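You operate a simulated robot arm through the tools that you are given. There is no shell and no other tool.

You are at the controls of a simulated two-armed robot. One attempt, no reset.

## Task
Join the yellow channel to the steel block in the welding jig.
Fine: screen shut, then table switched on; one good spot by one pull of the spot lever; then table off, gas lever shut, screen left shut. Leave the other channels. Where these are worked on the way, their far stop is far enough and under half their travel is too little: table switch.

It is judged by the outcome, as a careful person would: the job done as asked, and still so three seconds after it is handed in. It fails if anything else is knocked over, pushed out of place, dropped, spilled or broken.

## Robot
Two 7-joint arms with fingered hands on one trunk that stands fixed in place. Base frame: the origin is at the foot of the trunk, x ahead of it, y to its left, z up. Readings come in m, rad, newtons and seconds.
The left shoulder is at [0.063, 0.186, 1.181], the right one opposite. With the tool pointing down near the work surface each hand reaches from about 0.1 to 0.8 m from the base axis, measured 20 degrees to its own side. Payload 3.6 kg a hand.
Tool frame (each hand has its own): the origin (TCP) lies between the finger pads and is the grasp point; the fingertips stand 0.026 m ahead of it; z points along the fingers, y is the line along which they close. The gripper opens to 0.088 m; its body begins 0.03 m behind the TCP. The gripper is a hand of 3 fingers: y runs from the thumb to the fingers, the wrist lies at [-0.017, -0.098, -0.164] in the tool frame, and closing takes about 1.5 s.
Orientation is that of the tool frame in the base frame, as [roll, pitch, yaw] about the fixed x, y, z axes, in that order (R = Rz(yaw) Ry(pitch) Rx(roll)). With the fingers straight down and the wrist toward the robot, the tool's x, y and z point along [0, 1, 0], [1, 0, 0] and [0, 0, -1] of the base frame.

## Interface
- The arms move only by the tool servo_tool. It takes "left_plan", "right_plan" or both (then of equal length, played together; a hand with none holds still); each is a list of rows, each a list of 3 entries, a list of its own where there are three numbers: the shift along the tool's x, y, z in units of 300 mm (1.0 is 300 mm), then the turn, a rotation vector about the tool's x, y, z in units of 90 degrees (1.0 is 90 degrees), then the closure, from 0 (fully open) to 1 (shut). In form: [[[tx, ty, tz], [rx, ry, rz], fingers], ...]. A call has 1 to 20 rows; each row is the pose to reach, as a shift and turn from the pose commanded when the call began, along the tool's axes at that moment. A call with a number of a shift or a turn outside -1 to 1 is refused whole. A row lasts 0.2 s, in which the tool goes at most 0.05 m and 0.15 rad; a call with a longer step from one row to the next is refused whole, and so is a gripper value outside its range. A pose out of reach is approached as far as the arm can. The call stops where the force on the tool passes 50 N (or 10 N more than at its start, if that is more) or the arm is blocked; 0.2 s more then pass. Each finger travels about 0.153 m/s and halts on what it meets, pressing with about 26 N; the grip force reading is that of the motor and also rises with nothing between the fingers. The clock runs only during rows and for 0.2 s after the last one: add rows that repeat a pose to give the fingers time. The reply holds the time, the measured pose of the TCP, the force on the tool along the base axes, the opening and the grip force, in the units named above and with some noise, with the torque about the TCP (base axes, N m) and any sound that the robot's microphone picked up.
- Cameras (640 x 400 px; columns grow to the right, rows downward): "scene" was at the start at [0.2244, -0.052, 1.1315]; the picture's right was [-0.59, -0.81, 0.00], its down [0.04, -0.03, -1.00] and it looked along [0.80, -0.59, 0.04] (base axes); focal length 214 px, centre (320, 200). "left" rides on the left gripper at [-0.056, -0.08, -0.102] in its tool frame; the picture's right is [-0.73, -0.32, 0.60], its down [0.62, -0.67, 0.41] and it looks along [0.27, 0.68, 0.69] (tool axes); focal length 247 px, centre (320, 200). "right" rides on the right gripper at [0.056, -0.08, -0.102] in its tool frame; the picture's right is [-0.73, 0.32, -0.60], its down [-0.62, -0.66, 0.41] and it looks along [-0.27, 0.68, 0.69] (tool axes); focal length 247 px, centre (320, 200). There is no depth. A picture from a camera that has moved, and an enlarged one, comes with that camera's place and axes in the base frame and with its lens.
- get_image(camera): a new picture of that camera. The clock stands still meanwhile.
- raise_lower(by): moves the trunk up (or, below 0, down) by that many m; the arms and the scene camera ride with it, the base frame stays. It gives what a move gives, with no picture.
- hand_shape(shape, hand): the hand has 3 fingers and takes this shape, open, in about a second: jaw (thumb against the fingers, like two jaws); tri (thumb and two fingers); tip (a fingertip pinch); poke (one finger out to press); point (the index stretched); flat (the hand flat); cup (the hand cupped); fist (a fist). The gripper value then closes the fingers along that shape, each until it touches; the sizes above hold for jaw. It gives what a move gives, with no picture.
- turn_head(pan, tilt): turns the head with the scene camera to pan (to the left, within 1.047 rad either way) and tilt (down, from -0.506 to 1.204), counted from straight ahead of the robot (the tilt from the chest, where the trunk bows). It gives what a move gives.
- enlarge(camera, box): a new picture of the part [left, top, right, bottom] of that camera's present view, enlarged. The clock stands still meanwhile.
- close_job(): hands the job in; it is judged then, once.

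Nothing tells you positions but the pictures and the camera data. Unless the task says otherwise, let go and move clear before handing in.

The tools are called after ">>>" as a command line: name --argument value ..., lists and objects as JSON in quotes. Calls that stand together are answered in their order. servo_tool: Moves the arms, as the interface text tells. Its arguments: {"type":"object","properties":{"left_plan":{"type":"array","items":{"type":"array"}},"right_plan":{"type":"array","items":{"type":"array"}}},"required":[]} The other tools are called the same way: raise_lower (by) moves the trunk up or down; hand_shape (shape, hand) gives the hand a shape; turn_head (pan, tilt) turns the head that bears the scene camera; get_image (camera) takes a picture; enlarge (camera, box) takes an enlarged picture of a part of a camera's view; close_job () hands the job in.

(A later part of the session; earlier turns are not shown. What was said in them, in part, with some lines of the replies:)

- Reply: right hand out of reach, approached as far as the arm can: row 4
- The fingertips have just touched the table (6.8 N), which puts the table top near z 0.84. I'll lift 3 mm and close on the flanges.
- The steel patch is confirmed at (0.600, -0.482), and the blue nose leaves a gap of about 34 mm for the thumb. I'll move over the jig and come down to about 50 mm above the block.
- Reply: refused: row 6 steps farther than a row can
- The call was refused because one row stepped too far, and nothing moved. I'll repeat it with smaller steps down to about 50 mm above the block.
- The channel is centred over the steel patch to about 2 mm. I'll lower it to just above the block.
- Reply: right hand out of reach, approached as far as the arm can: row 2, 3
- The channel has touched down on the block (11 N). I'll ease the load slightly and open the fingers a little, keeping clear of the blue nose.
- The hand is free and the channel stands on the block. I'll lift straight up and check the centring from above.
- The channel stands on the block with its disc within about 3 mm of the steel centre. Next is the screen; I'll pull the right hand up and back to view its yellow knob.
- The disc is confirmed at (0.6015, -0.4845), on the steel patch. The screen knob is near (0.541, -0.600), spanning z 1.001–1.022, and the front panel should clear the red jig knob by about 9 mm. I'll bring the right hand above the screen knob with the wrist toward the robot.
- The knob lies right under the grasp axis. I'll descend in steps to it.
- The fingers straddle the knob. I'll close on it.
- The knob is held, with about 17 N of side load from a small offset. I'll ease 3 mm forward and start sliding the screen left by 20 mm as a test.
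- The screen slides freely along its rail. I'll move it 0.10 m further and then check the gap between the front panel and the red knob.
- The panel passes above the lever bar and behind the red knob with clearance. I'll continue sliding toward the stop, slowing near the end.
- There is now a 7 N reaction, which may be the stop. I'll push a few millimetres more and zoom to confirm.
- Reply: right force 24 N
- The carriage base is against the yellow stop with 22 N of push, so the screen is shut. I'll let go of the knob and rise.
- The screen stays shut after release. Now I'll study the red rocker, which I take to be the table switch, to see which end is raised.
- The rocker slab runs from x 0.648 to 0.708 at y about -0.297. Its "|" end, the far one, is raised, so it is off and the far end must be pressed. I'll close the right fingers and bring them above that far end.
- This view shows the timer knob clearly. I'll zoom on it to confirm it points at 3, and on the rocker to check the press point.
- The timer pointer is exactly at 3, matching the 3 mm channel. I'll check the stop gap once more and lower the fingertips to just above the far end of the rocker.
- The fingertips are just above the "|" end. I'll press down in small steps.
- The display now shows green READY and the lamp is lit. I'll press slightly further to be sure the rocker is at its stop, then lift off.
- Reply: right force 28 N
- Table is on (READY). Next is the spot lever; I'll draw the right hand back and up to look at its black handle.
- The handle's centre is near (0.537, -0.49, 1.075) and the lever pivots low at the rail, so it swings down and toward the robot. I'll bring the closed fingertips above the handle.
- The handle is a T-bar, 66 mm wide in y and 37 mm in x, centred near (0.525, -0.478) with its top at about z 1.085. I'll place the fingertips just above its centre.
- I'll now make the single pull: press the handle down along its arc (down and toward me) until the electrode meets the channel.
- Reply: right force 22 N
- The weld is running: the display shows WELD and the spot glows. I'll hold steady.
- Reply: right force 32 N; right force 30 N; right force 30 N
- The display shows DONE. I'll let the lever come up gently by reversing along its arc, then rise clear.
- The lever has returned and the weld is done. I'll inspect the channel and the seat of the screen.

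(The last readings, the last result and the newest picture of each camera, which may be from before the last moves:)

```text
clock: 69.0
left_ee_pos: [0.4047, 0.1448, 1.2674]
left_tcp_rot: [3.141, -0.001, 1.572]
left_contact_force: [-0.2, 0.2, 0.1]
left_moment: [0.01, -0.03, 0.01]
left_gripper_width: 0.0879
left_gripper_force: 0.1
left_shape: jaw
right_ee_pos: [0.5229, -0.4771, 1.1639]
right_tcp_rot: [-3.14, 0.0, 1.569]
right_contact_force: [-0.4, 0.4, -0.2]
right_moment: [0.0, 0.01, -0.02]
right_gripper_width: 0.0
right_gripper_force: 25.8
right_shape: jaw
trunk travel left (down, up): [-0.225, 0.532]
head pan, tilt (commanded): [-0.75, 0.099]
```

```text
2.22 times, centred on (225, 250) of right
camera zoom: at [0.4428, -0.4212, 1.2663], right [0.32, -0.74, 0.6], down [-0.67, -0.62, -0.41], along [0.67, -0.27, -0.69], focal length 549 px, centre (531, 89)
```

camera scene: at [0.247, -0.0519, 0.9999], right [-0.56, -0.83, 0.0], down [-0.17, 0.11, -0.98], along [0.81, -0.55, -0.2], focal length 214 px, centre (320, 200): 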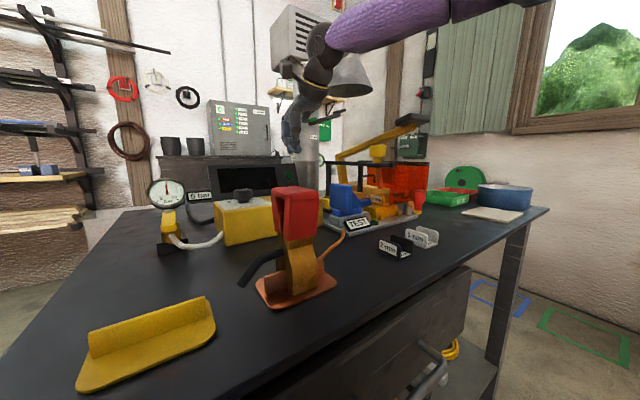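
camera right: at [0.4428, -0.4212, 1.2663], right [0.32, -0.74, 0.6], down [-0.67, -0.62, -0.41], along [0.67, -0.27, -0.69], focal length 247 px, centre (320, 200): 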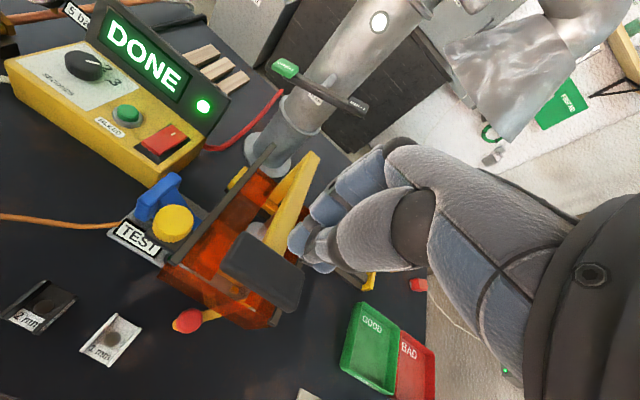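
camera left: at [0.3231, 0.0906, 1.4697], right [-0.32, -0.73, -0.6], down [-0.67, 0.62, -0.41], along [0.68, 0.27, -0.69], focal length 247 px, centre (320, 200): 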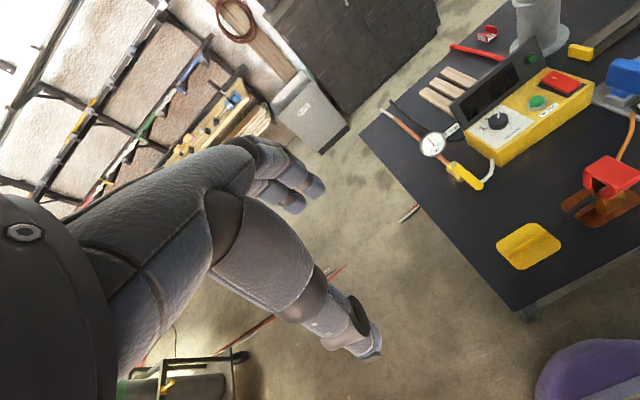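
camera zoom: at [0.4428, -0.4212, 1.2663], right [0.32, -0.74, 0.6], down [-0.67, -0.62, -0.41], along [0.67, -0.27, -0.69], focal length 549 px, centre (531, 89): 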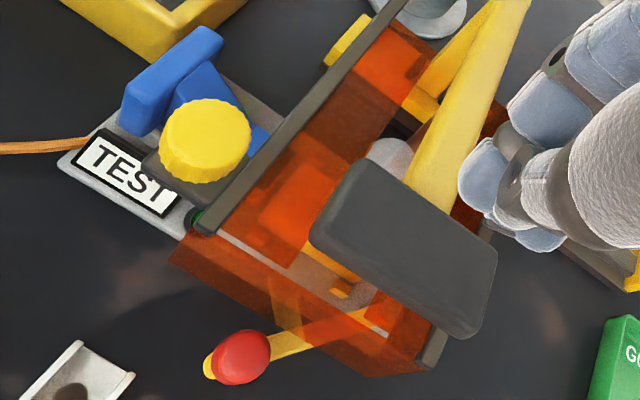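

The spot is complete and the channel stands in place. Now I'll move the right hand over the near end of the rocker to switch the table off.

>>> servo_tool --right_plan '[[[0.15, 0, 0], [0, 0, 0], 1.0], [[0.3, 0, 0], [0, 0, 0], 1.0], [[0.45, 0, 0], [0, 0, 0], 1.0], [[0.605, 0, 0], [0, 0, 0], 1.0], [[0.605, 0.11, 0.08], [0, 0, 0], 1.0], [[0.605, 0.22, 0.17], [0, 0, 0], 1.0], [[0.605, 0.33, 0.26], [0, 0, 0], 1.0], [[0.605, 0.44, 0.35], [0, 0, 0], 1.0], [[0.605, 0.447, 0.43], [0, 0, 0], 1.0], [[0.605, 0.447, 0.43], [0, 0, 0], 1.0]]'

>>> get_image --camera "right"

>>> enlarge --camera "left" --box '[440, 0, 640, 160]'

```text
clock: 71.2
left_ee_pos: [0.4055, 0.1451, 1.2688]
left_tcp_rot: [3.142, -0.001, 1.569]
left_contact_force: [-0.2, 0.1, -0.4]
left_moment: [0.02, 0.04, -0.01]
left_gripper_width: 0.0881
left_gripper_force: 0.1
left_shape: jaw
right_ee_pos: [0.6578, -0.2952, 1.0345]
right_tcp_rot: [-3.142, -0.002, 1.568]
right_contact_force: [-0.3, -0.9, 0.6]
right_moment: [0.0, -0.01, 0.0]
right_gripper_width: 0.0
right_gripper_force: 25.8
right_shape: jaw
trunk travel left (down, up): [-0.225, 0.532]
head pan, tilt (commanded): [-0.75, 0.099]
```

```text
taken
camera right: at [0.5772, -0.2406, 1.1365], right [0.32, -0.74, 0.6], down [-0.67, -0.62, -0.41], along [0.67, -0.27, -0.69], focal length 247 px, centre (320, 200)
```

right: 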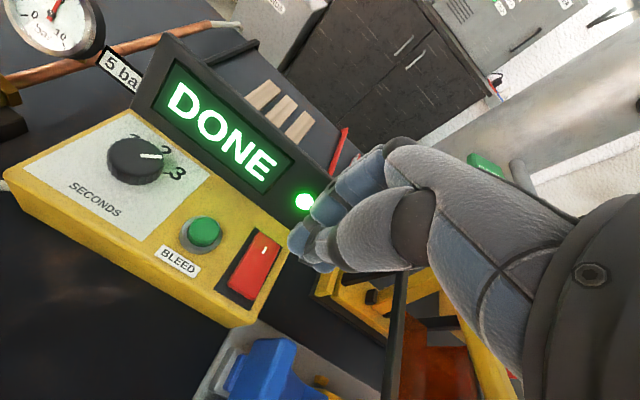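

```text
2.50 times, centred on (540, 80) of left
camera zoom: at [0.3242, 0.0887, 1.3695], right [-0.32, -0.73, -0.6], down [-0.67, 0.62, -0.41], along [0.68, 0.27, -0.69], focal length 617 px, centre (-230, 500)
```

zoom: 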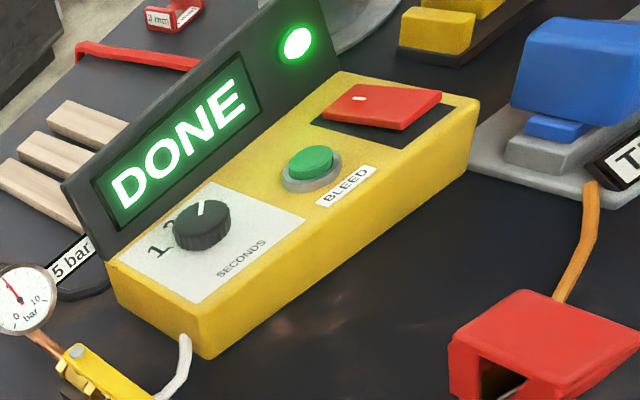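

>>> servo_tool --right_plan '[[[0.01, 0, 0.1], [0, 0, 0], 1.0], [[0.01, 0, 0.2], [0, 0, 0], 1.0], [[0.01, 0, 0.27], [0, 0, 0], 1.0], [[0.01, 0, 0.27], [0, 0, 0], 1.0]]'

>>> enlarge --camera "right" --box '[210, 160, 370, 320]'

>>> enlarge --camera "left" --box '[500, 20, 640, 130]'

```text
clock: 72.2
left_ee_pos: [0.4043, 0.143, 1.2673]
left_tcp_rot: [3.142, -0.001, 1.571]
left_contact_force: [-0.5, 0.7, -0.3]
left_moment: [0.0, 0.01, -0.03]
left_gripper_width: 0.0875
left_gripper_force: 0.1
left_shape: jaw
right_ee_pos: [0.6543, -0.2945, 0.9569]
right_tcp_rot: [-3.141, 0.0, 1.567]
right_contact_force: [-0.4, -0.1, 0.7]
right_moment: [0.0, 0.05, 0.06]
right_gripper_width: 0.0
right_gripper_force: 25.9
right_shape: jaw
trunk travel left (down, up): [-0.225, 0.532]
head pan, tilt (commanded): [-0.75, 0.099]
```

```text
2.50 times, centred on (290, 240) of right
camera zoom: at [0.5753, -0.2383, 1.0588], right [0.32, -0.74, 0.6], down [-0.67, -0.62, -0.41], along [0.67, -0.27, -0.69], focal length 617 px, centre (395, 100)
```

zoom: 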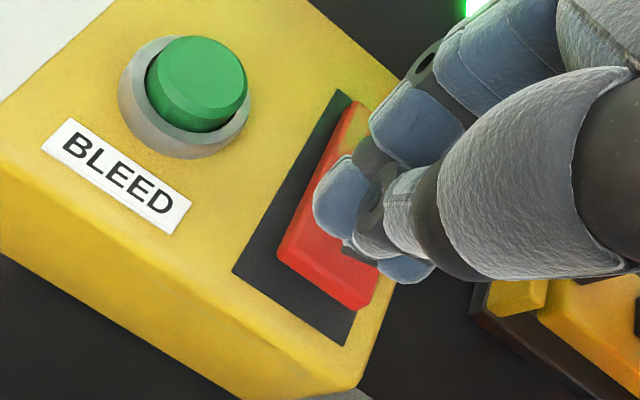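

```text
3.64 times, centred on (570, 75) of left
camera zoom: at [0.3241, 0.0886, 1.3695], right [-0.32, -0.73, -0.6], down [-0.67, 0.62, -0.41], along [0.68, 0.27, -0.69], focal length 898 px, centre (-589, 654)
```

zoom: 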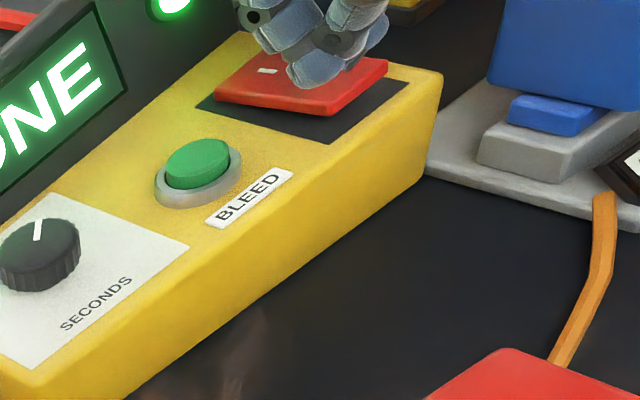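

>>> servo_tool --right_plan '[[[0, 0, 0.02], [0, 0, 0], 1.0], [[0, 0, 0.04], [0, 0, 0], 1.0], [[0, 0, 0.055], [0, 0, 0], 1.0], [[0, 0, 0.07], [0, 0, 0], 1.0]]'

>>> enlarge --camera "left" --box '[440, 0, 640, 160]'

>>> enlarge --camera "right" --box '[210, 160, 370, 320]'

```text
clock: 73.2
left_ee_pos: [0.4009, 0.1438, 1.2686]
left_tcp_rot: [3.137, -0.001, 1.57]
left_contact_force: [0.1, 0.6, -0.1]
left_moment: [0.0, 0.02, -0.06]
left_gripper_width: 0.0876
left_gripper_force: 0.0
left_shape: jaw
right_ee_pos: [0.6566, -0.2949, 0.941]
right_tcp_rot: [3.127, -0.002, 1.567]
right_contact_force: [0.0, -6.8, 28.7]
right_moment: [-0.24, 0.1, 0.0]
right_gripper_width: 0.0
right_gripper_force: 25.9
right_shape: jaw
trunk travel left (down, up): [-0.225, 0.532]
head pan, tilt (commanded): [-0.75, 0.099]
```

```text
2.50 times, centred on (540, 80) of left
camera zoom: at [0.3207, 0.089, 1.3709], right [-0.32, -0.73, -0.6], down [-0.66, 0.62, -0.41], along [0.68, 0.27, -0.69], focal length 617 px, centre (-230, 500)
```

zoom: 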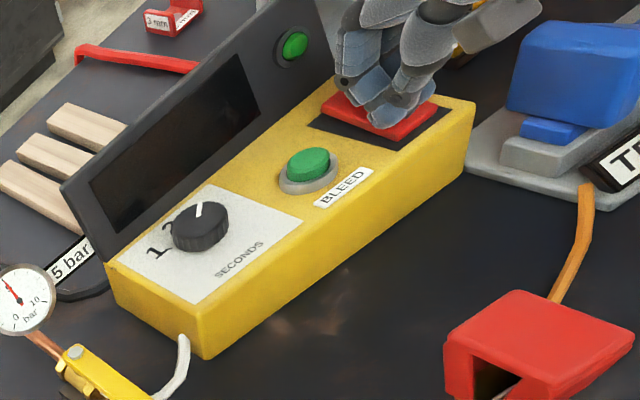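

```text
2.50 times, centred on (290, 240) of right
camera zoom: at [0.5754, -0.2388, 1.043], right [0.31, -0.74, 0.6], down [-0.66, -0.62, -0.42], along [0.68, -0.27, -0.68], focal length 617 px, centre (395, 100)
```

zoom: 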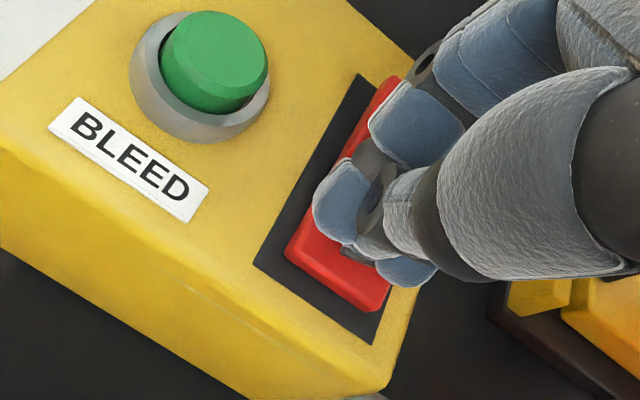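

The display and lamp are off, so the table is off. I'll lift and withdraw the right hand, and then look at the gas lever with the left camera.

>>> servo_tool --right_plan '[[[0, 0, -0.05], [0, 0, 0], 1.0], [[0, 0, -0.15], [0, 0, 0], 1.0], [[0, 0, -0.28], [0, 0, 0], 1.0], [[0, -0.1, -0.4], [0, 0, 0], 0.9], [[0, -0.22, -0.5], [0, 0, 0], 0.9], [[-0.05, -0.36, -0.58], [0, 0, 0], 0.9], [[-0.12, -0.5, -0.64], [0, 0, 0], 0.9], [[-0.22, -0.62, -0.68], [0, 0, 0], 0.9], [[-0.35, -0.7, -0.7], [0, 0, 0], 0.9]]'

>>> get_image --camera "left"

>>> enlarge --camera "left" --box '[380, 60, 540, 200]'

>>> get_image --camera "right"

```text
refused: row 6 steps farther than a row can; nothing moved
```

```text
taken
camera left: at [0.3207, 0.089, 1.3709], right [-0.32, -0.73, -0.6], down [-0.66, 0.62, -0.41], along [0.68, 0.27, -0.69], focal length 247 px, centre (320, 200)
```

left: 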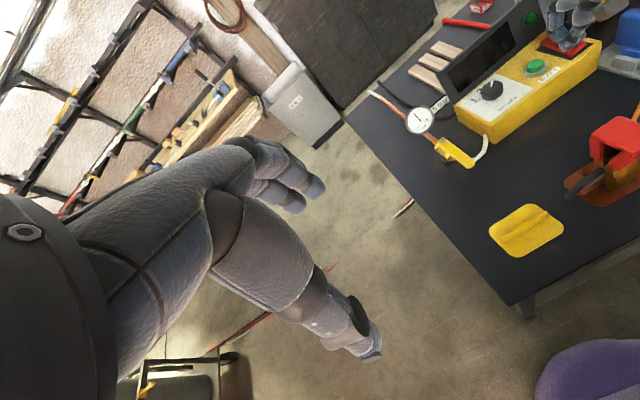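

```text
2.86 times, centred on (460, 130) of left
camera zoom: at [0.3207, 0.089, 1.3709], right [-0.32, -0.73, -0.6], down [-0.66, 0.62, -0.41], along [0.68, 0.27, -0.69], focal length 706 px, centre (-80, 400)
```

zoom: 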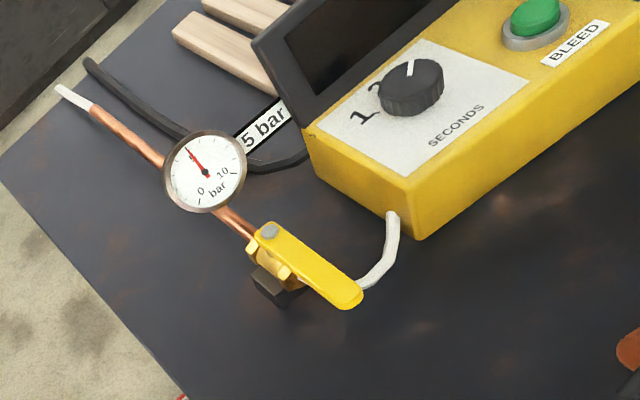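

```text
taken
camera right: at [0.5754, -0.2388, 1.043], right [0.31, -0.74, 0.6], down [-0.66, -0.62, -0.42], along [0.68, -0.27, -0.68], focal length 247 px, centre (320, 200)
```

right: 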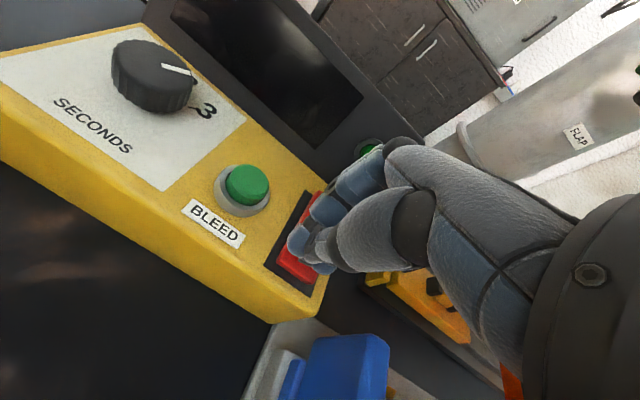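

The retreat was refused because of one long step, so nothing moved. I'll repeat it with smaller steps.

>>> servo_tool --right_plan '[[[0, 0, -0.05], [0, 0, 0], 1.0], [[0, 0, -0.15], [0, 0, 0], 1.0], [[0, 0, -0.28], [0, 0, 0], 1.0], [[0, -0.08, -0.4], [0, 0, 0], 0.9], [[0, -0.18, -0.48], [0, 0, 0], 0.9], [[-0.03, -0.3, -0.55], [0, 0, 0], 0.9], [[-0.08, -0.42, -0.6], [0, 0, 0], 0.9], [[-0.15, -0.54, -0.64], [0, 0, 0], 0.9], [[-0.23, -0.65, -0.66], [0, 0, 0], 0.9], [[-0.33, -0.72, -0.68], [0, 0, 0], 0.9]]'

>>> turn_head --pan -0.35 --tilt 0.35

>>> get_image --camera "scene"

>>> enlarge --camera "left" --box '[400, 80, 500, 180]'

>>> get_image --camera "right"

```text
clock: 75.4
left_ee_pos: [0.4049, 0.1441, 1.2682]
left_tcp_rot: [3.141, -0.002, 1.571]
left_contact_force: [0.9, 0.1, -0.5]
left_moment: [0.02, -0.03, 0.01]
left_gripper_width: 0.0875
left_gripper_force: 0.1
left_shape: jaw
right_ee_pos: [0.4394, -0.394, 1.1385]
right_tcp_rot: [-3.141, -0.002, 1.568]
right_contact_force: [1.0, 0.4, -0.1]
right_moment: [0.01, 0.01, 0.0]
right_gripper_width: 0.0088
right_gripper_force: 0.0
right_shape: jaw
trunk travel left (down, up): [-0.225, 0.532]
head pan, tilt (commanded): [-0.75, 0.099]
```

```text
clock: 76.3
left_ee_pos: [0.4055, 0.1442, 1.2678]
left_tcp_rot: [-3.141, -0.001, 1.569]
left_contact_force: [0.6, -0.6, 0.2]
left_moment: [-0.01, -0.04, 0.01]
left_gripper_width: 0.0877
left_gripper_force: 0.0
left_shape: jaw
right_ee_pos: [0.4394, -0.3926, 1.1379]
right_tcp_rot: [3.141, -0.002, 1.568]
right_contact_force: [0.3, 0.4, 0.4]
right_moment: [-0.02, 0.03, -0.04]
right_gripper_width: 0.0086
right_gripper_force: 0.1
right_shape: jaw
trunk travel left (down, up): [-0.225, 0.532]
head pan, tilt (commanded): [-0.351, 0.351]
```

```text
taken
camera scene: at [0.2575, -0.0314, 0.986], right [-0.34, -0.94, 0.0], down [-0.32, 0.12, -0.94], along [0.88, -0.32, -0.34], focal length 214 px, centre (320, 200)
```

scene: 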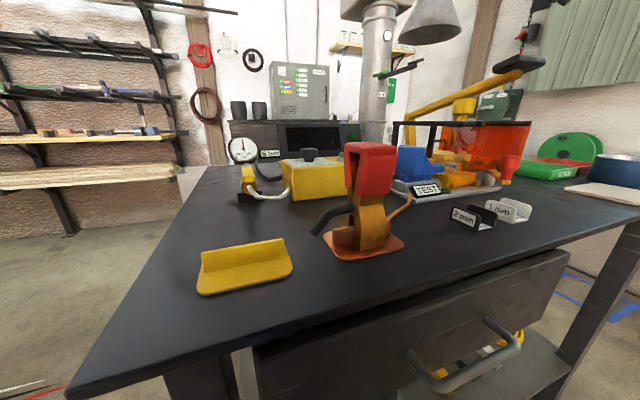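

```text
4.00 times, centred on (450, 130) of left
camera zoom: at [0.3242, 0.0886, 1.3695], right [-0.32, -0.73, -0.6], down [-0.67, 0.62, -0.41], along [0.68, 0.27, -0.69], focal length 988 px, centre (-200, 480)
```

zoom: 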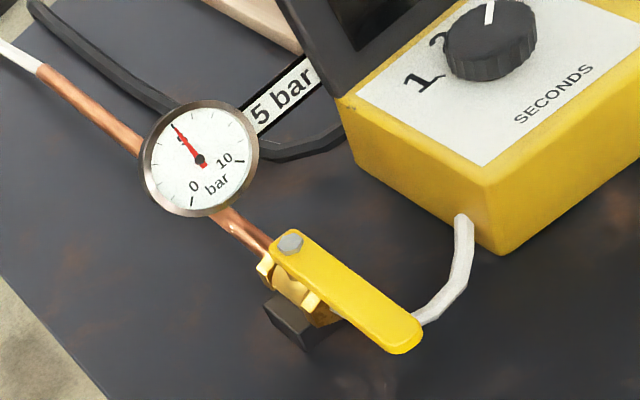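

```text
taken
camera right: at [0.3598, -0.3383, 1.2407], right [0.32, -0.74, 0.6], down [-0.67, -0.62, -0.41], along [0.67, -0.27, -0.69], focal length 247 px, centre (320, 200)
```

right: 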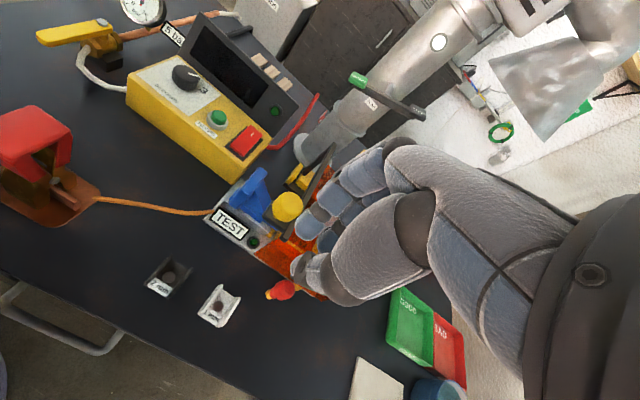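

The gas valve's yellow lever lies in line with the pipe (open), with its bolt at the back and its tip toward me. I'll zoom from the right camera and the scene camera to triangulate it.

>>> enlarge --camera "right" --box '[20, 0, 180, 100]'

>>> enlarge --camera "scene" --box '[210, 120, 310, 210]'

```text
4.00 times, centred on (100, 50) of right
camera zoom: at [0.3598, -0.3383, 1.2407], right [0.32, -0.74, 0.6], down [-0.67, -0.62, -0.41], along [0.67, -0.27, -0.69], focal length 988 px, centre (1200, 800)
```

zoom: 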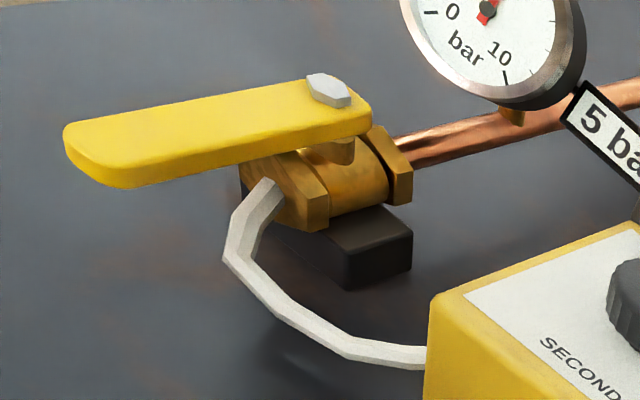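

```text
4.44 times, centred on (260, 165) of scene
camera zoom: at [0.2575, -0.0314, 0.986], right [-0.34, -0.94, 0.0], down [-0.32, 0.12, -0.94], along [0.88, -0.32, -0.34], focal length 953 px, centre (587, 356)
```

zoom: 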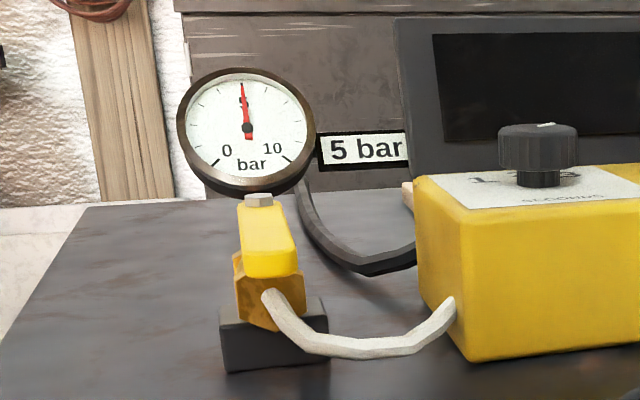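

The valve bolt is at (0.677, -0.040), and the lever tip at (0.592, -0.037) with its top at z 0.905. The free side is to the left (+y), since the controller blocks the right. I'll bring the closed left fingers over to the right side of the lever tip.

>>> servo_tool --left_plan '[[[-0.085, 0.075, 0.081], [0, 0, 0], 0.2], [[-0.17, 0.15, 0.162], [0, 0, 0], 0.4], [[-0.255, 0.226, 0.243], [0, 0, 0], 0.6], [[-0.34, 0.301, 0.324], [0, 0, 0], 0.8], [[-0.424, 0.377, 0.406], [0, 0, 0], 1.0], [[-0.509, 0.452, 0.487], [0, 0, 0], 1.0], [[-0.594, 0.527, 0.568], [0, 0, 0], 1.0], [[-0.679, 0.603, 0.649], [0, 0, 0], 1.0], [[-0.764, 0.678, 0.73], [0, 0, 0], 1.0], [[-0.764, 0.678, 0.73], [0, 0, 0], 1.0]]'

>>> get_image --camera "left"

>>> get_image --camera "scene"

>>> enlarge --camera "right" --box '[0, 0, 200, 125]'

```text
clock: 78.5
left_ee_pos: [0.6091, -0.0848, 1.0441]
left_tcp_rot: [-3.141, 0.001, 1.571]
left_contact_force: [0.7, -0.3, 0.5]
left_moment: [0.02, 0.01, 0.03]
left_gripper_width: 0.0003
left_gripper_force: 26.2
left_shape: jaw
right_ee_pos: [0.4396, -0.3943, 1.1396]
right_tcp_rot: [-3.141, 0.001, 1.568]
right_contact_force: [-0.5, -0.3, 0.1]
right_moment: [0.02, -0.07, 0.02]
right_gripper_width: 0.0086
right_gripper_force: 0.0
right_shape: jaw
trunk travel left (down, up): [-0.225, 0.532]
head pan, tilt (commanded): [-0.351, 0.351]
```

```text
taken
camera left: at [0.5283, -0.1402, 1.1472], right [-0.32, -0.73, -0.6], down [-0.67, 0.62, -0.41], along [0.68, 0.27, -0.69], focal length 247 px, centre (320, 200)
```

left: 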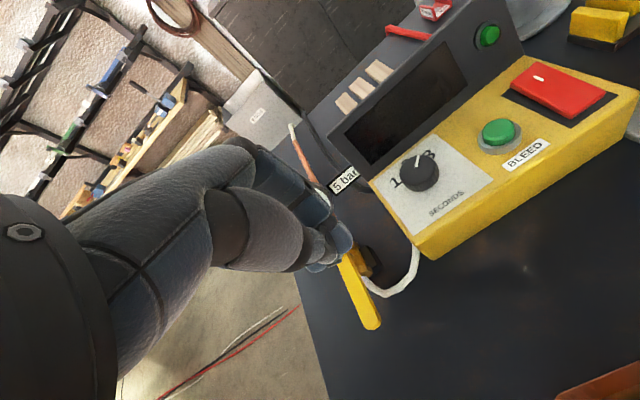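

```text
taken
camera scene: at [0.2575, -0.0311, 0.9861], right [-0.34, -0.94, 0.0], down [-0.32, 0.12, -0.94], along [0.88, -0.32, -0.34], focal length 214 px, centre (320, 200)
```

scene: 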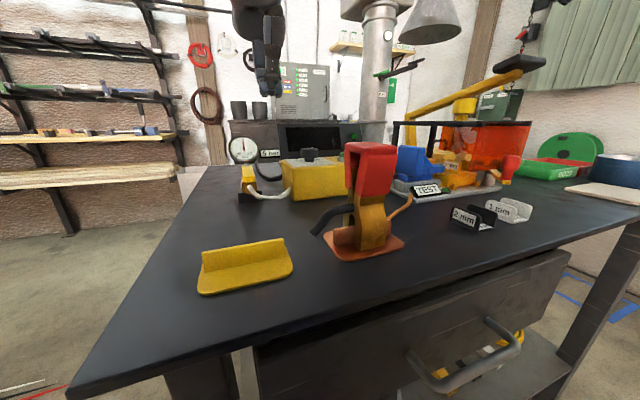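

```text
3.20 times, centred on (100, 62) of right
camera zoom: at [0.3596, -0.3382, 1.2408], right [0.32, -0.74, 0.6], down [-0.67, -0.62, -0.41], along [0.67, -0.27, -0.69], focal length 790 px, centre (1024, 640)
```

zoom: 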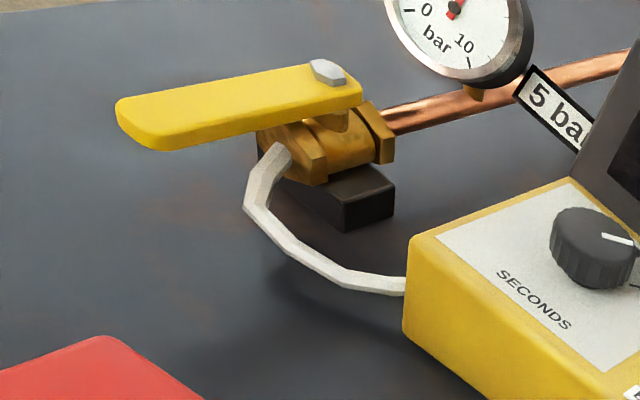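

>>> servo_tool --left_plan '[[[0, 0, 0.12], [0, 0, 0], 1.0], [[0, 0, 0.24], [0, 0, 0], 1.0], [[0, 0, 0.36], [0, 0, 0], 1.0], [[0, 0, 0.4], [0, 0, 0], 1.0], [[0, 0, 0.4], [0, 0, 0], 1.0]]'

>>> enlarge --camera "right" --box '[0, 0, 200, 125]'

>>> enlarge --camera "left" --box '[260, 170, 460, 340]'

>>> enlarge --camera "scene" --box '[210, 90, 330, 210]'

```text
clock: 79.7
left_ee_pos: [0.6057, -0.0858, 0.928]
left_tcp_rot: [-3.141, -0.001, 1.571]
left_contact_force: [-0.6, 0.6, -0.2]
left_moment: [0.02, -0.03, 0.0]
left_gripper_width: 0.0001
left_gripper_force: 26.0
left_shape: jaw
right_ee_pos: [0.4394, -0.3936, 1.137]
right_tcp_rot: [3.141, -0.002, 1.567]
right_contact_force: [0.3, 0.3, 1.0]
right_moment: [0.02, -0.04, 0.0]
right_gripper_width: 0.0086
right_gripper_force: 0.1
right_shape: jaw
trunk travel left (down, up): [-0.225, 0.532]
head pan, tilt (commanded): [-0.351, 0.351]
```

```text
3.20 times, centred on (100, 62) of right
camera zoom: at [0.3597, -0.3385, 1.2406], right [0.32, -0.74, 0.6], down [-0.67, -0.62, -0.41], along [0.67, -0.27, -0.69], focal length 790 px, centre (1024, 640)
```

zoom: 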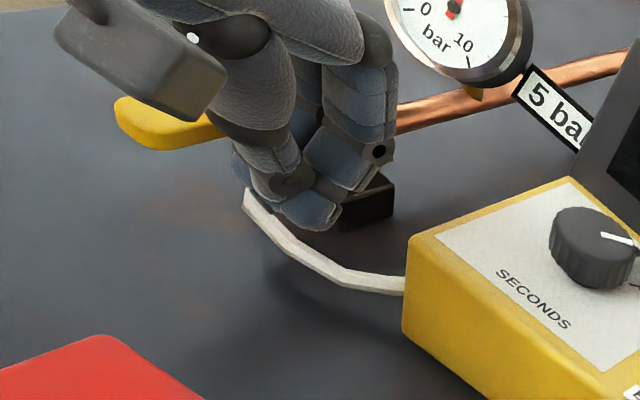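

```text
2.35 times, centred on (360, 255) of left
camera zoom: at [0.5261, -0.1401, 1.029], right [-0.32, -0.73, -0.6], down [-0.67, 0.62, -0.41], along [0.68, 0.27, -0.69], focal length 581 px, centre (226, 71)
```

zoom: 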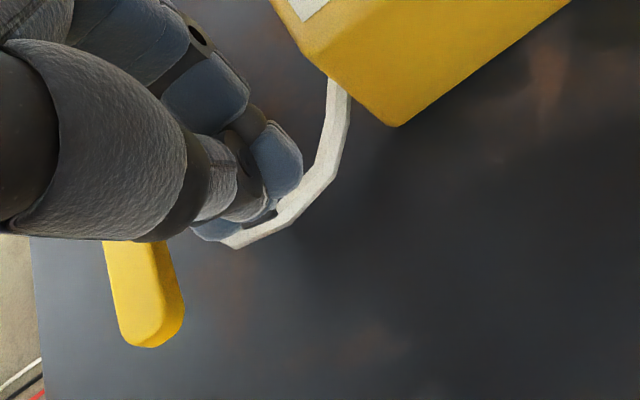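

```text
3.33 times, centred on (270, 150) of scene
camera zoom: at [0.2576, -0.0313, 0.986], right [-0.34, -0.94, 0.0], down [-0.32, 0.12, -0.94], along [0.88, -0.32, -0.34], focal length 715 px, centre (487, 367)
```

zoom: 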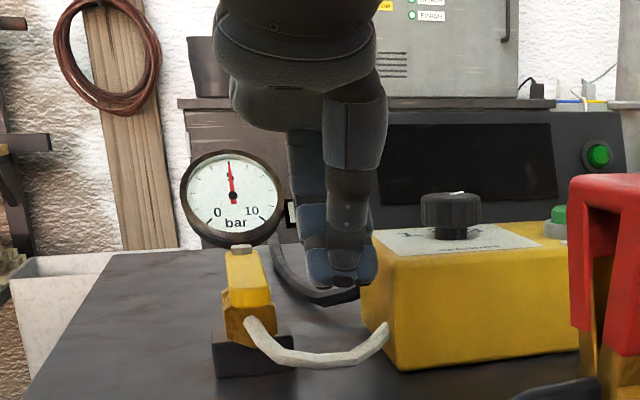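

The fingertips are to the right of the lever and above the hose. I'll lower 14 mm and push the lever tip left by about 15° as a trial.

>>> servo_tool --left_plan '[[[0, 0, 0.025], [0, 0, 0], 1.0], [[0, 0, 0.047], [0, 0, 0], 1.0], [[0.03, 0.003, 0.047], [0, 0, 0], 1.0], [[0.06, 0.0, 0.047], [0, 0, 0], 1.0], [[0.085, -0.008, 0.047], [0, 0, 0], 1.0], [[0.109, -0.016, 0.047], [0, 0, 0], 1.0]]'

>>> enlarge --camera "right" --box '[0, 0, 200, 125]'

>>> enlarge --camera "left" --box '[220, 170, 420, 340]'

>>> enlarge --camera "scene" --box '[210, 90, 330, 210]'

```text
clock: 81.1
left_ee_pos: [0.6024, -0.0523, 0.9151]
left_tcp_rot: [-3.141, 0.0, 1.572]
left_contact_force: [-0.1, -0.8, 0.1]
left_moment: [-0.02, -0.01, 0.03]
left_gripper_width: 0.0
left_gripper_force: 26.0
left_shape: jaw
right_ee_pos: [0.4406, -0.3923, 1.1382]
right_tcp_rot: [-3.14, -0.001, 1.567]
right_contact_force: [0.3, 0.2, -0.5]
right_moment: [0.02, -0.01, 0.02]
right_gripper_width: 0.0088
right_gripper_force: 0.1
right_shape: jaw
trunk travel left (down, up): [-0.225, 0.532]
head pan, tilt (commanded): [-0.351, 0.351]
```

```text
3.20 times, centred on (100, 62) of right
camera zoom: at [0.3597, -0.3385, 1.2406], right [0.32, -0.74, 0.6], down [-0.67, -0.62, -0.41], along [0.67, -0.27, -0.69], focal length 790 px, centre (1024, 640)
```

zoom: 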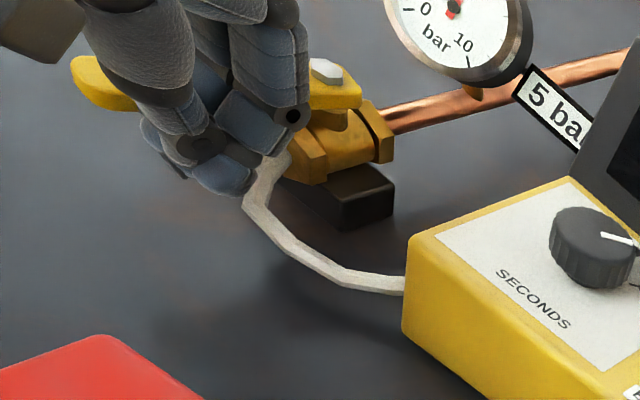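

```text
2.35 times, centred on (320, 255) of left
camera zoom: at [0.5223, -0.1071, 1.0166], right [-0.32, -0.73, -0.6], down [-0.67, 0.62, -0.41], along [0.68, 0.27, -0.69], focal length 581 px, centre (320, 71)
```

zoom: 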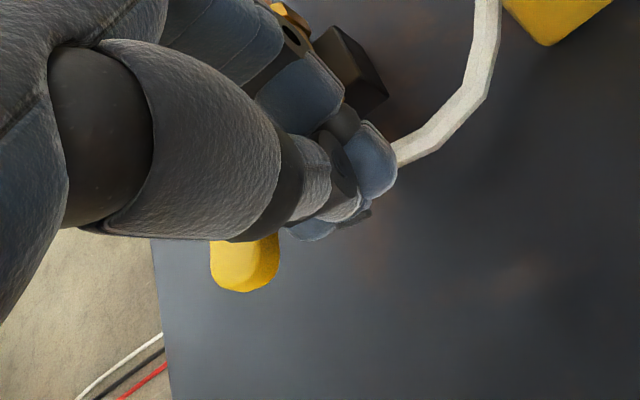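

```text
3.33 times, centred on (270, 150) of scene
camera zoom: at [0.2576, -0.0314, 0.986], right [-0.34, -0.94, 0.0], down [-0.32, 0.12, -0.94], along [0.88, -0.32, -0.34], focal length 715 px, centre (487, 367)
```

zoom: 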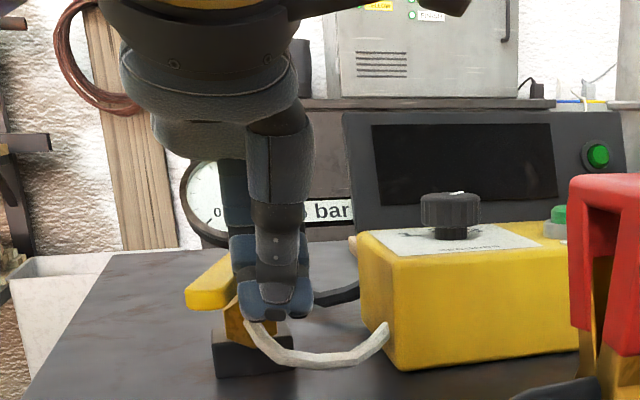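

The lever turns left freely. I'll continue the sweep along its arc to the crosswise position.

>>> servo_tool --left_plan '[[[0.034, 0.0, 0], [0, 0, 0], 1.0], [[0.068, 0.0, 0], [0, 0, 0], 1.0], [[0.1, 0.007, 0], [0, 0, 0], 1.0], [[0.131, 0.015, 0], [0, 0, 0], 1.0], [[0.16, 0.032, 0], [0, 0, 0], 1.0], [[0.189, 0.049, 0], [0, 0, 0], 1.0], [[0.212, 0.071, 0], [0, 0, 0], 1.0], [[0.235, 0.094, 0], [0, 0, 0], 1.0], [[0.252, 0.124, 0], [0, 0, 0], 1.0], [[0.268, 0.153, 0], [0, 0, 0], 1.0]]'

>>> enlarge --camera "right" --box '[0, 0, 200, 125]'

>>> enlarge --camera "left" --box '[200, 130, 440, 340]'

>>> enlarge --camera "scene" --box '[180, 90, 330, 210]'

```text
clock: 83.3
left_ee_pos: [0.6469, 0.0257, 0.9154]
left_tcp_rot: [3.14, 0.0, 1.568]
left_contact_force: [-8.5, -1.7, 4.1]
left_moment: [-0.04, -0.01, -0.03]
left_gripper_width: 0.0
left_gripper_force: 25.9
left_shape: jaw
right_ee_pos: [0.4387, -0.3931, 1.1391]
right_tcp_rot: [3.14, -0.002, 1.568]
right_contact_force: [0.7, -0.2, -0.6]
right_moment: [0.0, -0.01, 0.0]
right_gripper_width: 0.0086
right_gripper_force: 0.1
right_shape: jaw
trunk travel left (down, up): [-0.225, 0.532]
head pan, tilt (commanded): [-0.351, 0.351]
```

```text
3.20 times, centred on (100, 62) of right
camera zoom: at [0.358, -0.3387, 1.2412], right [0.32, -0.74, 0.6], down [-0.67, -0.62, -0.41], along [0.68, -0.27, -0.69], focal length 790 px, centre (1024, 640)
```

zoom: 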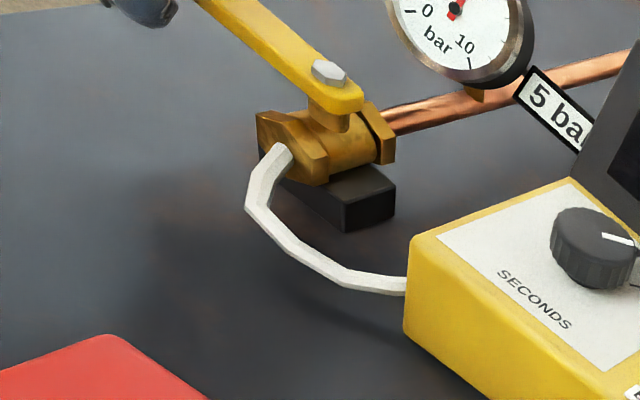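

```text
1.90 times, centred on (320, 235) of left
camera zoom: at [0.5667, -0.0292, 1.0172], right [-0.32, -0.73, -0.6], down [-0.66, 0.62, -0.41], along [0.68, 0.27, -0.69], focal length 470 px, centre (320, 133)
```

zoom: 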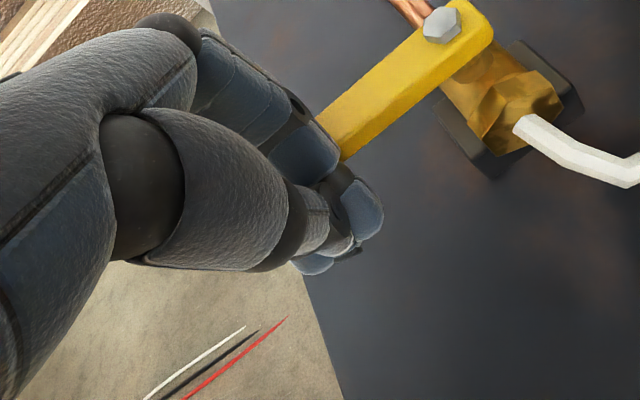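

```text
3.33 times, centred on (255, 150) of scene
camera zoom: at [0.2563, -0.0315, 0.9865], right [-0.34, -0.94, 0.0], down [-0.32, 0.12, -0.94], along [0.88, -0.32, -0.34], focal length 715 px, centre (537, 367)
```

zoom: 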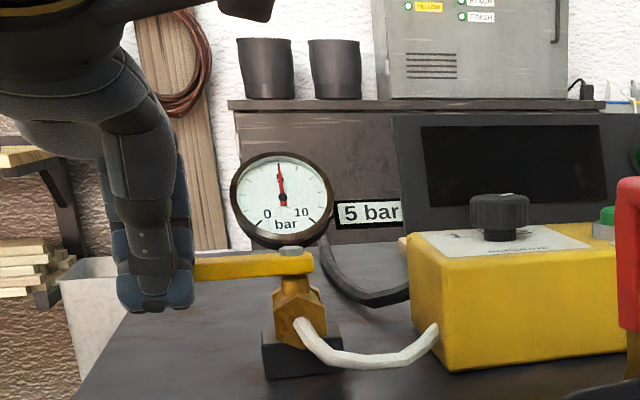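

The lever is now crosswise with an 8.5 N reaction. I'll press a little more to make sure it's at its shut stop.

>>> servo_tool --left_plan '[[[0.0, 0.012, 0], [0, 0, 0], 1.0], [[0.0, 0.024, 0], [0, 0, 0], 1.0], [[0.0, 0.03, 0], [0, 0, 0], 1.0]]'

>>> enlarge --camera "right" --box '[0, 0, 200, 125]'

>>> enlarge --camera "left" --box '[200, 130, 440, 340]'

```text
clock: 84.1
left_ee_pos: [0.6544, 0.026, 0.9189]
left_tcp_rot: [3.138, 0.001, 1.569]
left_contact_force: [-25.7, -1.7, 13.3]
left_moment: [-0.09, 0.12, -0.15]
left_gripper_width: 0.0
left_gripper_force: 25.8
left_shape: jaw
right_ee_pos: [0.4363, -0.3934, 1.1399]
right_tcp_rot: [3.137, -0.002, 1.567]
right_contact_force: [-0.9, -0.3, 0.2]
right_moment: [0.03, 0.01, 0.0]
right_gripper_width: 0.0088
right_gripper_force: 0.2
right_shape: jaw
trunk travel left (down, up): [-0.225, 0.532]
head pan, tilt (commanded): [-0.351, 0.351]
```

```text
3.20 times, centred on (100, 62) of right
camera zoom: at [0.3551, -0.3387, 1.2421], right [0.31, -0.74, 0.6], down [-0.67, -0.62, -0.41], along [0.68, -0.27, -0.69], focal length 790 px, centre (1024, 640)
```

zoom: 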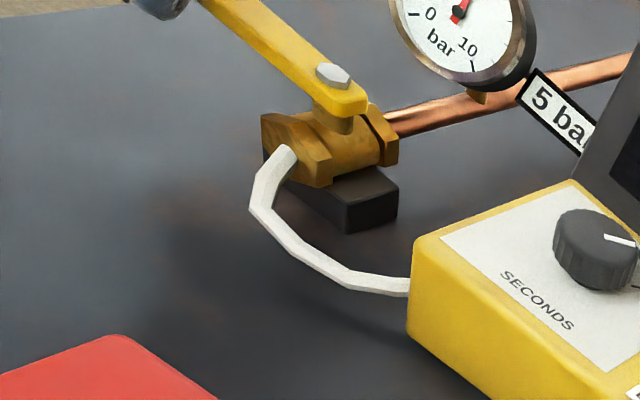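

```text
1.90 times, centred on (320, 235) of left
camera zoom: at [0.5737, -0.0285, 1.0197], right [-0.32, -0.73, -0.6], down [-0.66, 0.62, -0.41], along [0.68, 0.27, -0.68], focal length 470 px, centre (320, 133)
```

zoom: 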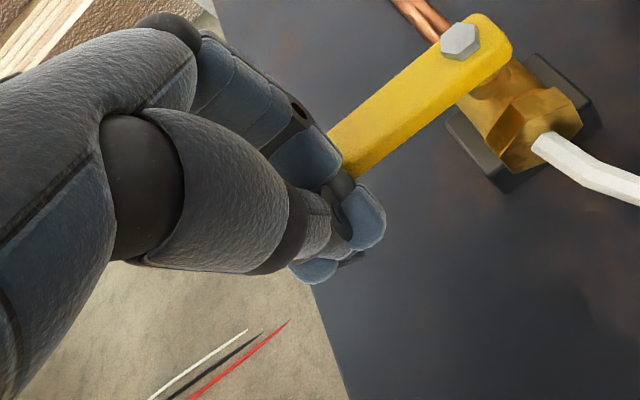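

The lever is firmly at its stop (26 N). I'll back off, rise and withdraw the left hand.

>>> servo_tool --left_plan '[[[0.0, -0.06, 0], [0, 0, 0], 1.0], [[0.0, -0.12, 0], [0, 0, 0], 1.0], [[0.0, -0.16, -0.1], [0, 0, 0], 1.0], [[0.03, -0.2, -0.25], [0, 0, 0], 1.0], [[0.08, -0.26, -0.38], [0, 0, 0], 1.0], [[0.15, -0.34, -0.5], [0, 0, 0], 0.8], [[0.22, -0.43, -0.6], [0, 0, 0], 0.6], [[0.29, -0.52, -0.7], [0, 0, 0], 0.4]]'

>>> get_image --camera "left"

>>> enlarge --camera "right" --box '[0, 0, 200, 125]'

>>> enlarge --camera "scene" --box '[200, 110, 320, 210]'

```text
clock: 85.9
left_ee_pos: [0.6234, 0.1057, 1.0615]
left_tcp_rot: [3.14, 0.0, 1.572]
left_contact_force: [0.3, -0.5, 0.2]
left_moment: [0.01, 0.01, 0.01]
left_gripper_width: 0.0525
left_gripper_force: 0.0
left_shape: jaw
left hand out of reach, approached as far as the arm can: row 5, 6, 7, 8
right_ee_pos: [0.4398, -0.3939, 1.1387]
right_tcp_rot: [-3.14, -0.001, 1.567]
right_contact_force: [0.8, 0.3, -0.6]
right_moment: [-0.01, 0.03, -0.01]
right_gripper_width: 0.0087
right_gripper_force: 0.2
right_shape: jaw
trunk travel left (down, up): [-0.225, 0.532]
head pan, tilt (commanded): [-0.351, 0.351]
```

```text
taken
camera left: at [0.5427, 0.0509, 1.163], right [-0.32, -0.73, -0.6], down [-0.66, 0.62, -0.41], along [0.68, 0.27, -0.69], focal length 247 px, centre (320, 200)
```

left: 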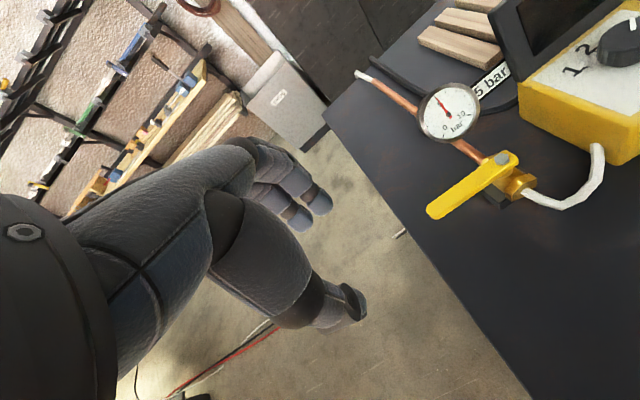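

```text
3.20 times, centred on (100, 62) of right
camera zoom: at [0.3594, -0.3386, 1.2407], right [0.32, -0.74, 0.6], down [-0.67, -0.62, -0.41], along [0.67, -0.27, -0.69], focal length 790 px, centre (1024, 640)
```

zoom: 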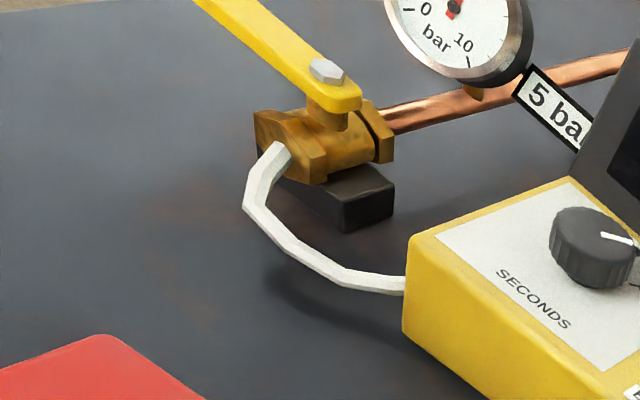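

```text
4.00 times, centred on (260, 160) of scene
camera zoom: at [0.2574, -0.0314, 0.986], right [-0.34, -0.94, 0.0], down [-0.32, 0.12, -0.94], along [0.88, -0.32, -0.34], focal length 858 px, centre (560, 360)
```

zoom: 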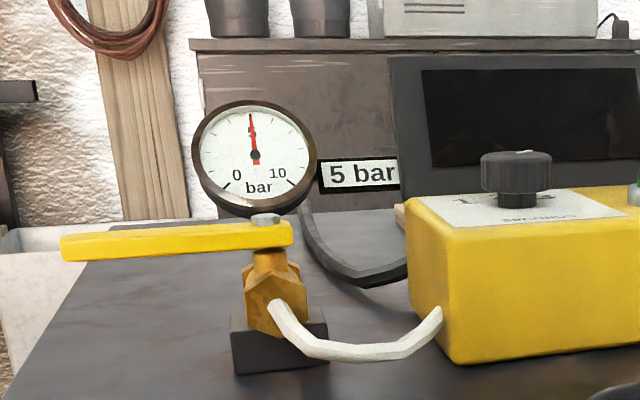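

The gas lever is square across the pipe, so the gas is shut. I'll do a final check of the jig, the screen, the controller and the bench.

>>> turn_head --pan -0.75 --tilt 0.35

>>> get_image --camera "scene"

>>> enlarge --camera "scene" --box '[240, 60, 440, 220]'

>>> get_image --camera "right"

```text
clock: 86.8
left_ee_pos: [0.6243, 0.1049, 1.0594]
left_tcp_rot: [3.141, 0.0, 1.57]
left_contact_force: [0.0, -0.3, 0.7]
left_moment: [-0.02, 0.03, 0.0]
left_gripper_width: 0.0523
left_gripper_force: 0.2
left_shape: jaw
right_ee_pos: [0.4401, -0.3938, 1.138]
right_tcp_rot: [-3.141, -0.002, 1.567]
right_contact_force: [0.3, -0.5, -0.4]
right_moment: [0.0, 0.01, -0.01]
right_gripper_width: 0.0085
right_gripper_force: 0.1
right_shape: jaw
trunk travel left (down, up): [-0.225, 0.532]
head pan, tilt (commanded): [-0.75, 0.351]
```

```text
taken
camera scene: at [0.2383, -0.0628, 0.986], right [-0.68, -0.73, 0.0], down [-0.25, 0.23, -0.94], along [0.69, -0.64, -0.34], focal length 214 px, centre (320, 200)
```

scene: 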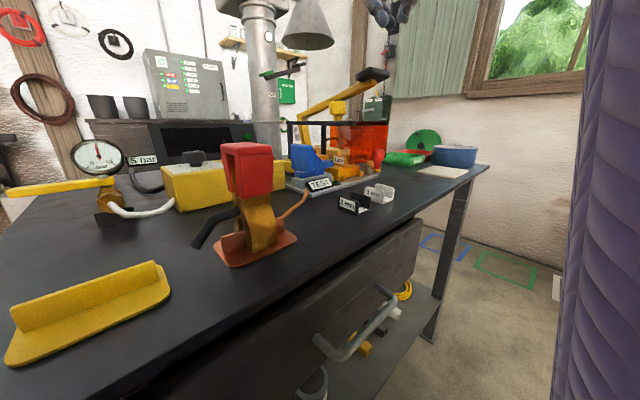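

```text
2.50 times, centred on (340, 140) of scene
camera zoom: at [0.2383, -0.0628, 0.986], right [-0.68, -0.73, 0.0], down [-0.25, 0.23, -0.94], along [0.69, -0.64, -0.34], focal length 536 px, centre (270, 350)
```

zoom: 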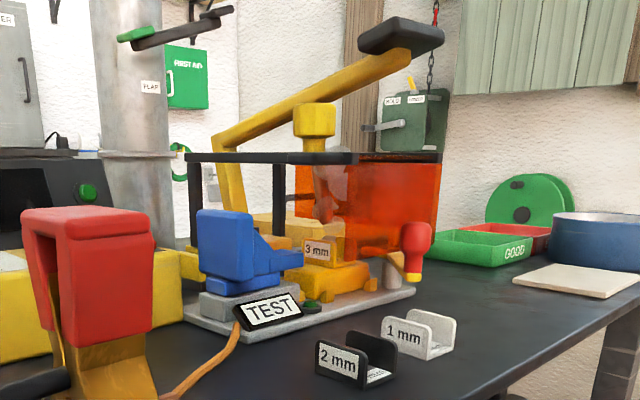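

```text
taken
camera right: at [0.3597, -0.3385, 1.2406], right [0.32, -0.74, 0.6], down [-0.67, -0.62, -0.41], along [0.67, -0.27, -0.69], focal length 247 px, centre (320, 200)
```

right: 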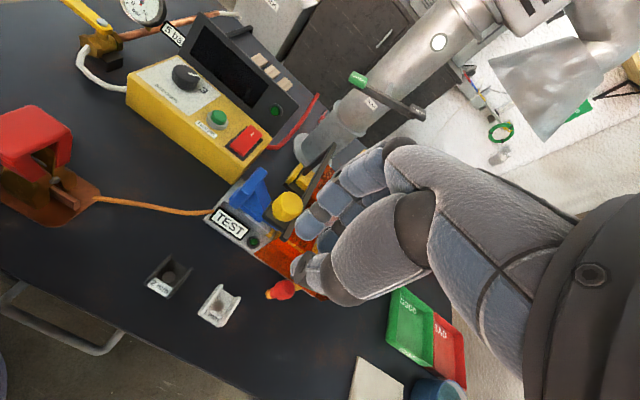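

>>> enlarge --camera "right" --box '[190, 80, 330, 300]'

>>> servo_tool --right_plan '[[[-0.05, -0.05, -0.08], [0, 0, 0], 0.9], [[-0.1, -0.1, -0.16], [0, 0, 0], 0.9], [[-0.1, -0.1, -0.24], [0, 0, 0], 0.9], [[-0.1, -0.1, -0.24], [0, 0, 0], 0.9]]'

>>> enlarge --camera "scene" --box '[300, 130, 390, 200]'

>>> get_image --camera "right"

```text
1.82 times, centred on (260, 190) of right
camera zoom: at [0.3597, -0.3385, 1.2406], right [0.32, -0.74, 0.6], down [-0.67, -0.62, -0.41], along [0.67, -0.27, -0.69], focal length 449 px, centre (429, 218)
```

zoom: 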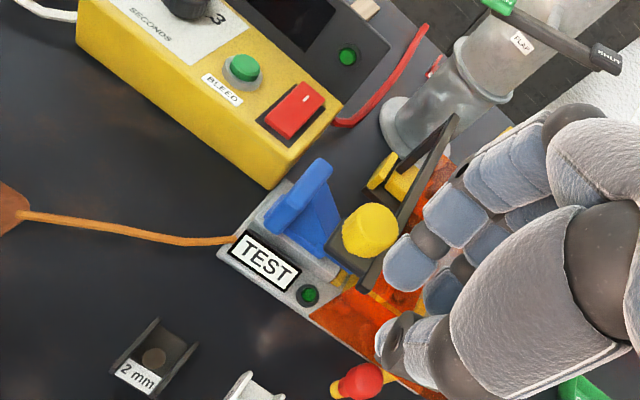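

```text
clock: 87.8
left_ee_pos: [0.623, 0.1058, 1.0608]
left_tcp_rot: [-3.141, 0.001, 1.57]
left_contact_force: [-0.4, -0.1, 0.3]
left_moment: [0.01, -0.01, 0.02]
left_gripper_width: 0.0522
left_gripper_force: 0.1
left_shape: jaw
right_ee_pos: [0.4105, -0.4226, 1.2097]
right_tcp_rot: [-3.141, -0.002, 1.567]
right_contact_force: [0.9, 0.4, 0.2]
right_moment: [0.02, 0.01, -0.03]
right_gripper_width: 0.0089
right_gripper_force: 0.0
right_shape: jaw
trunk travel left (down, up): [-0.225, 0.532]
head pan, tilt (commanded): [-0.75, 0.351]
```

```text
5.71 times, centred on (345, 165) of scene
camera zoom: at [0.2383, -0.063, 0.9859], right [-0.68, -0.73, 0.0], down [-0.25, 0.23, -0.94], along [0.69, -0.64, -0.34], focal length 1226 px, centre (177, 400)
```

zoom: 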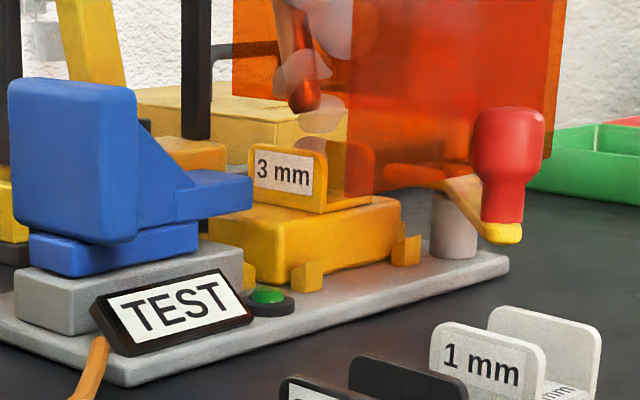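

```text
taken
camera right: at [0.3317, -0.3681, 1.3126], right [0.32, -0.74, 0.6], down [-0.67, -0.62, -0.41], along [0.67, -0.27, -0.69], focal length 247 px, centre (320, 200)
```

right: 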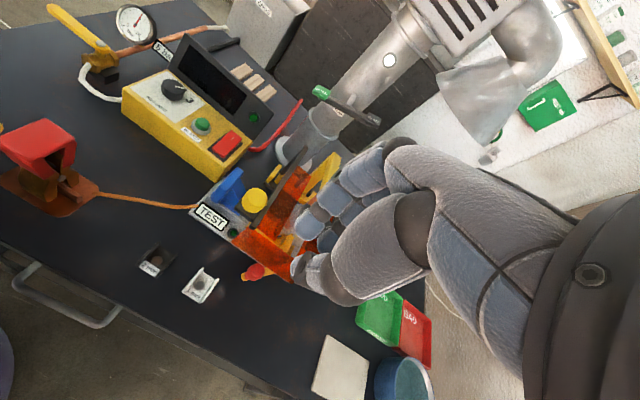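

The channel is spot-joined to the steel block. The screen is against its stop, the table switch is off with the display dark, and the gas lever is across the pipe. The other channels are where they were and both hands are clear, so I'm handing the job in.

>>> close_job

```text
The job is handed in.
```

I joined the yellow channel to the steel block in the jig and handed the job in. After one pull of the spot lever the controller showed DONE; I did not test the weld beyond that.

- **Channel:** it sits on the steel block with its spot mark about 3 mm from the centre of the steel. I didn't turn the timer, which already pointed at 3 seconds, matching the "3 mm" label. The gauge read about 5 bar.
- **Screen:** I slid it along its rail to the stop before switching the table on, and it is still shut.
- **Table switch:** I pressed it fully on for the weld, then off. The display and lamp are dark.
- **Gas lever:** it is turned square across the pipe, hard against its stop.
- **Everything else:** I left the other channels alone, and nothing else was knocked or moved. Both hands are empty and clear of the bench items.
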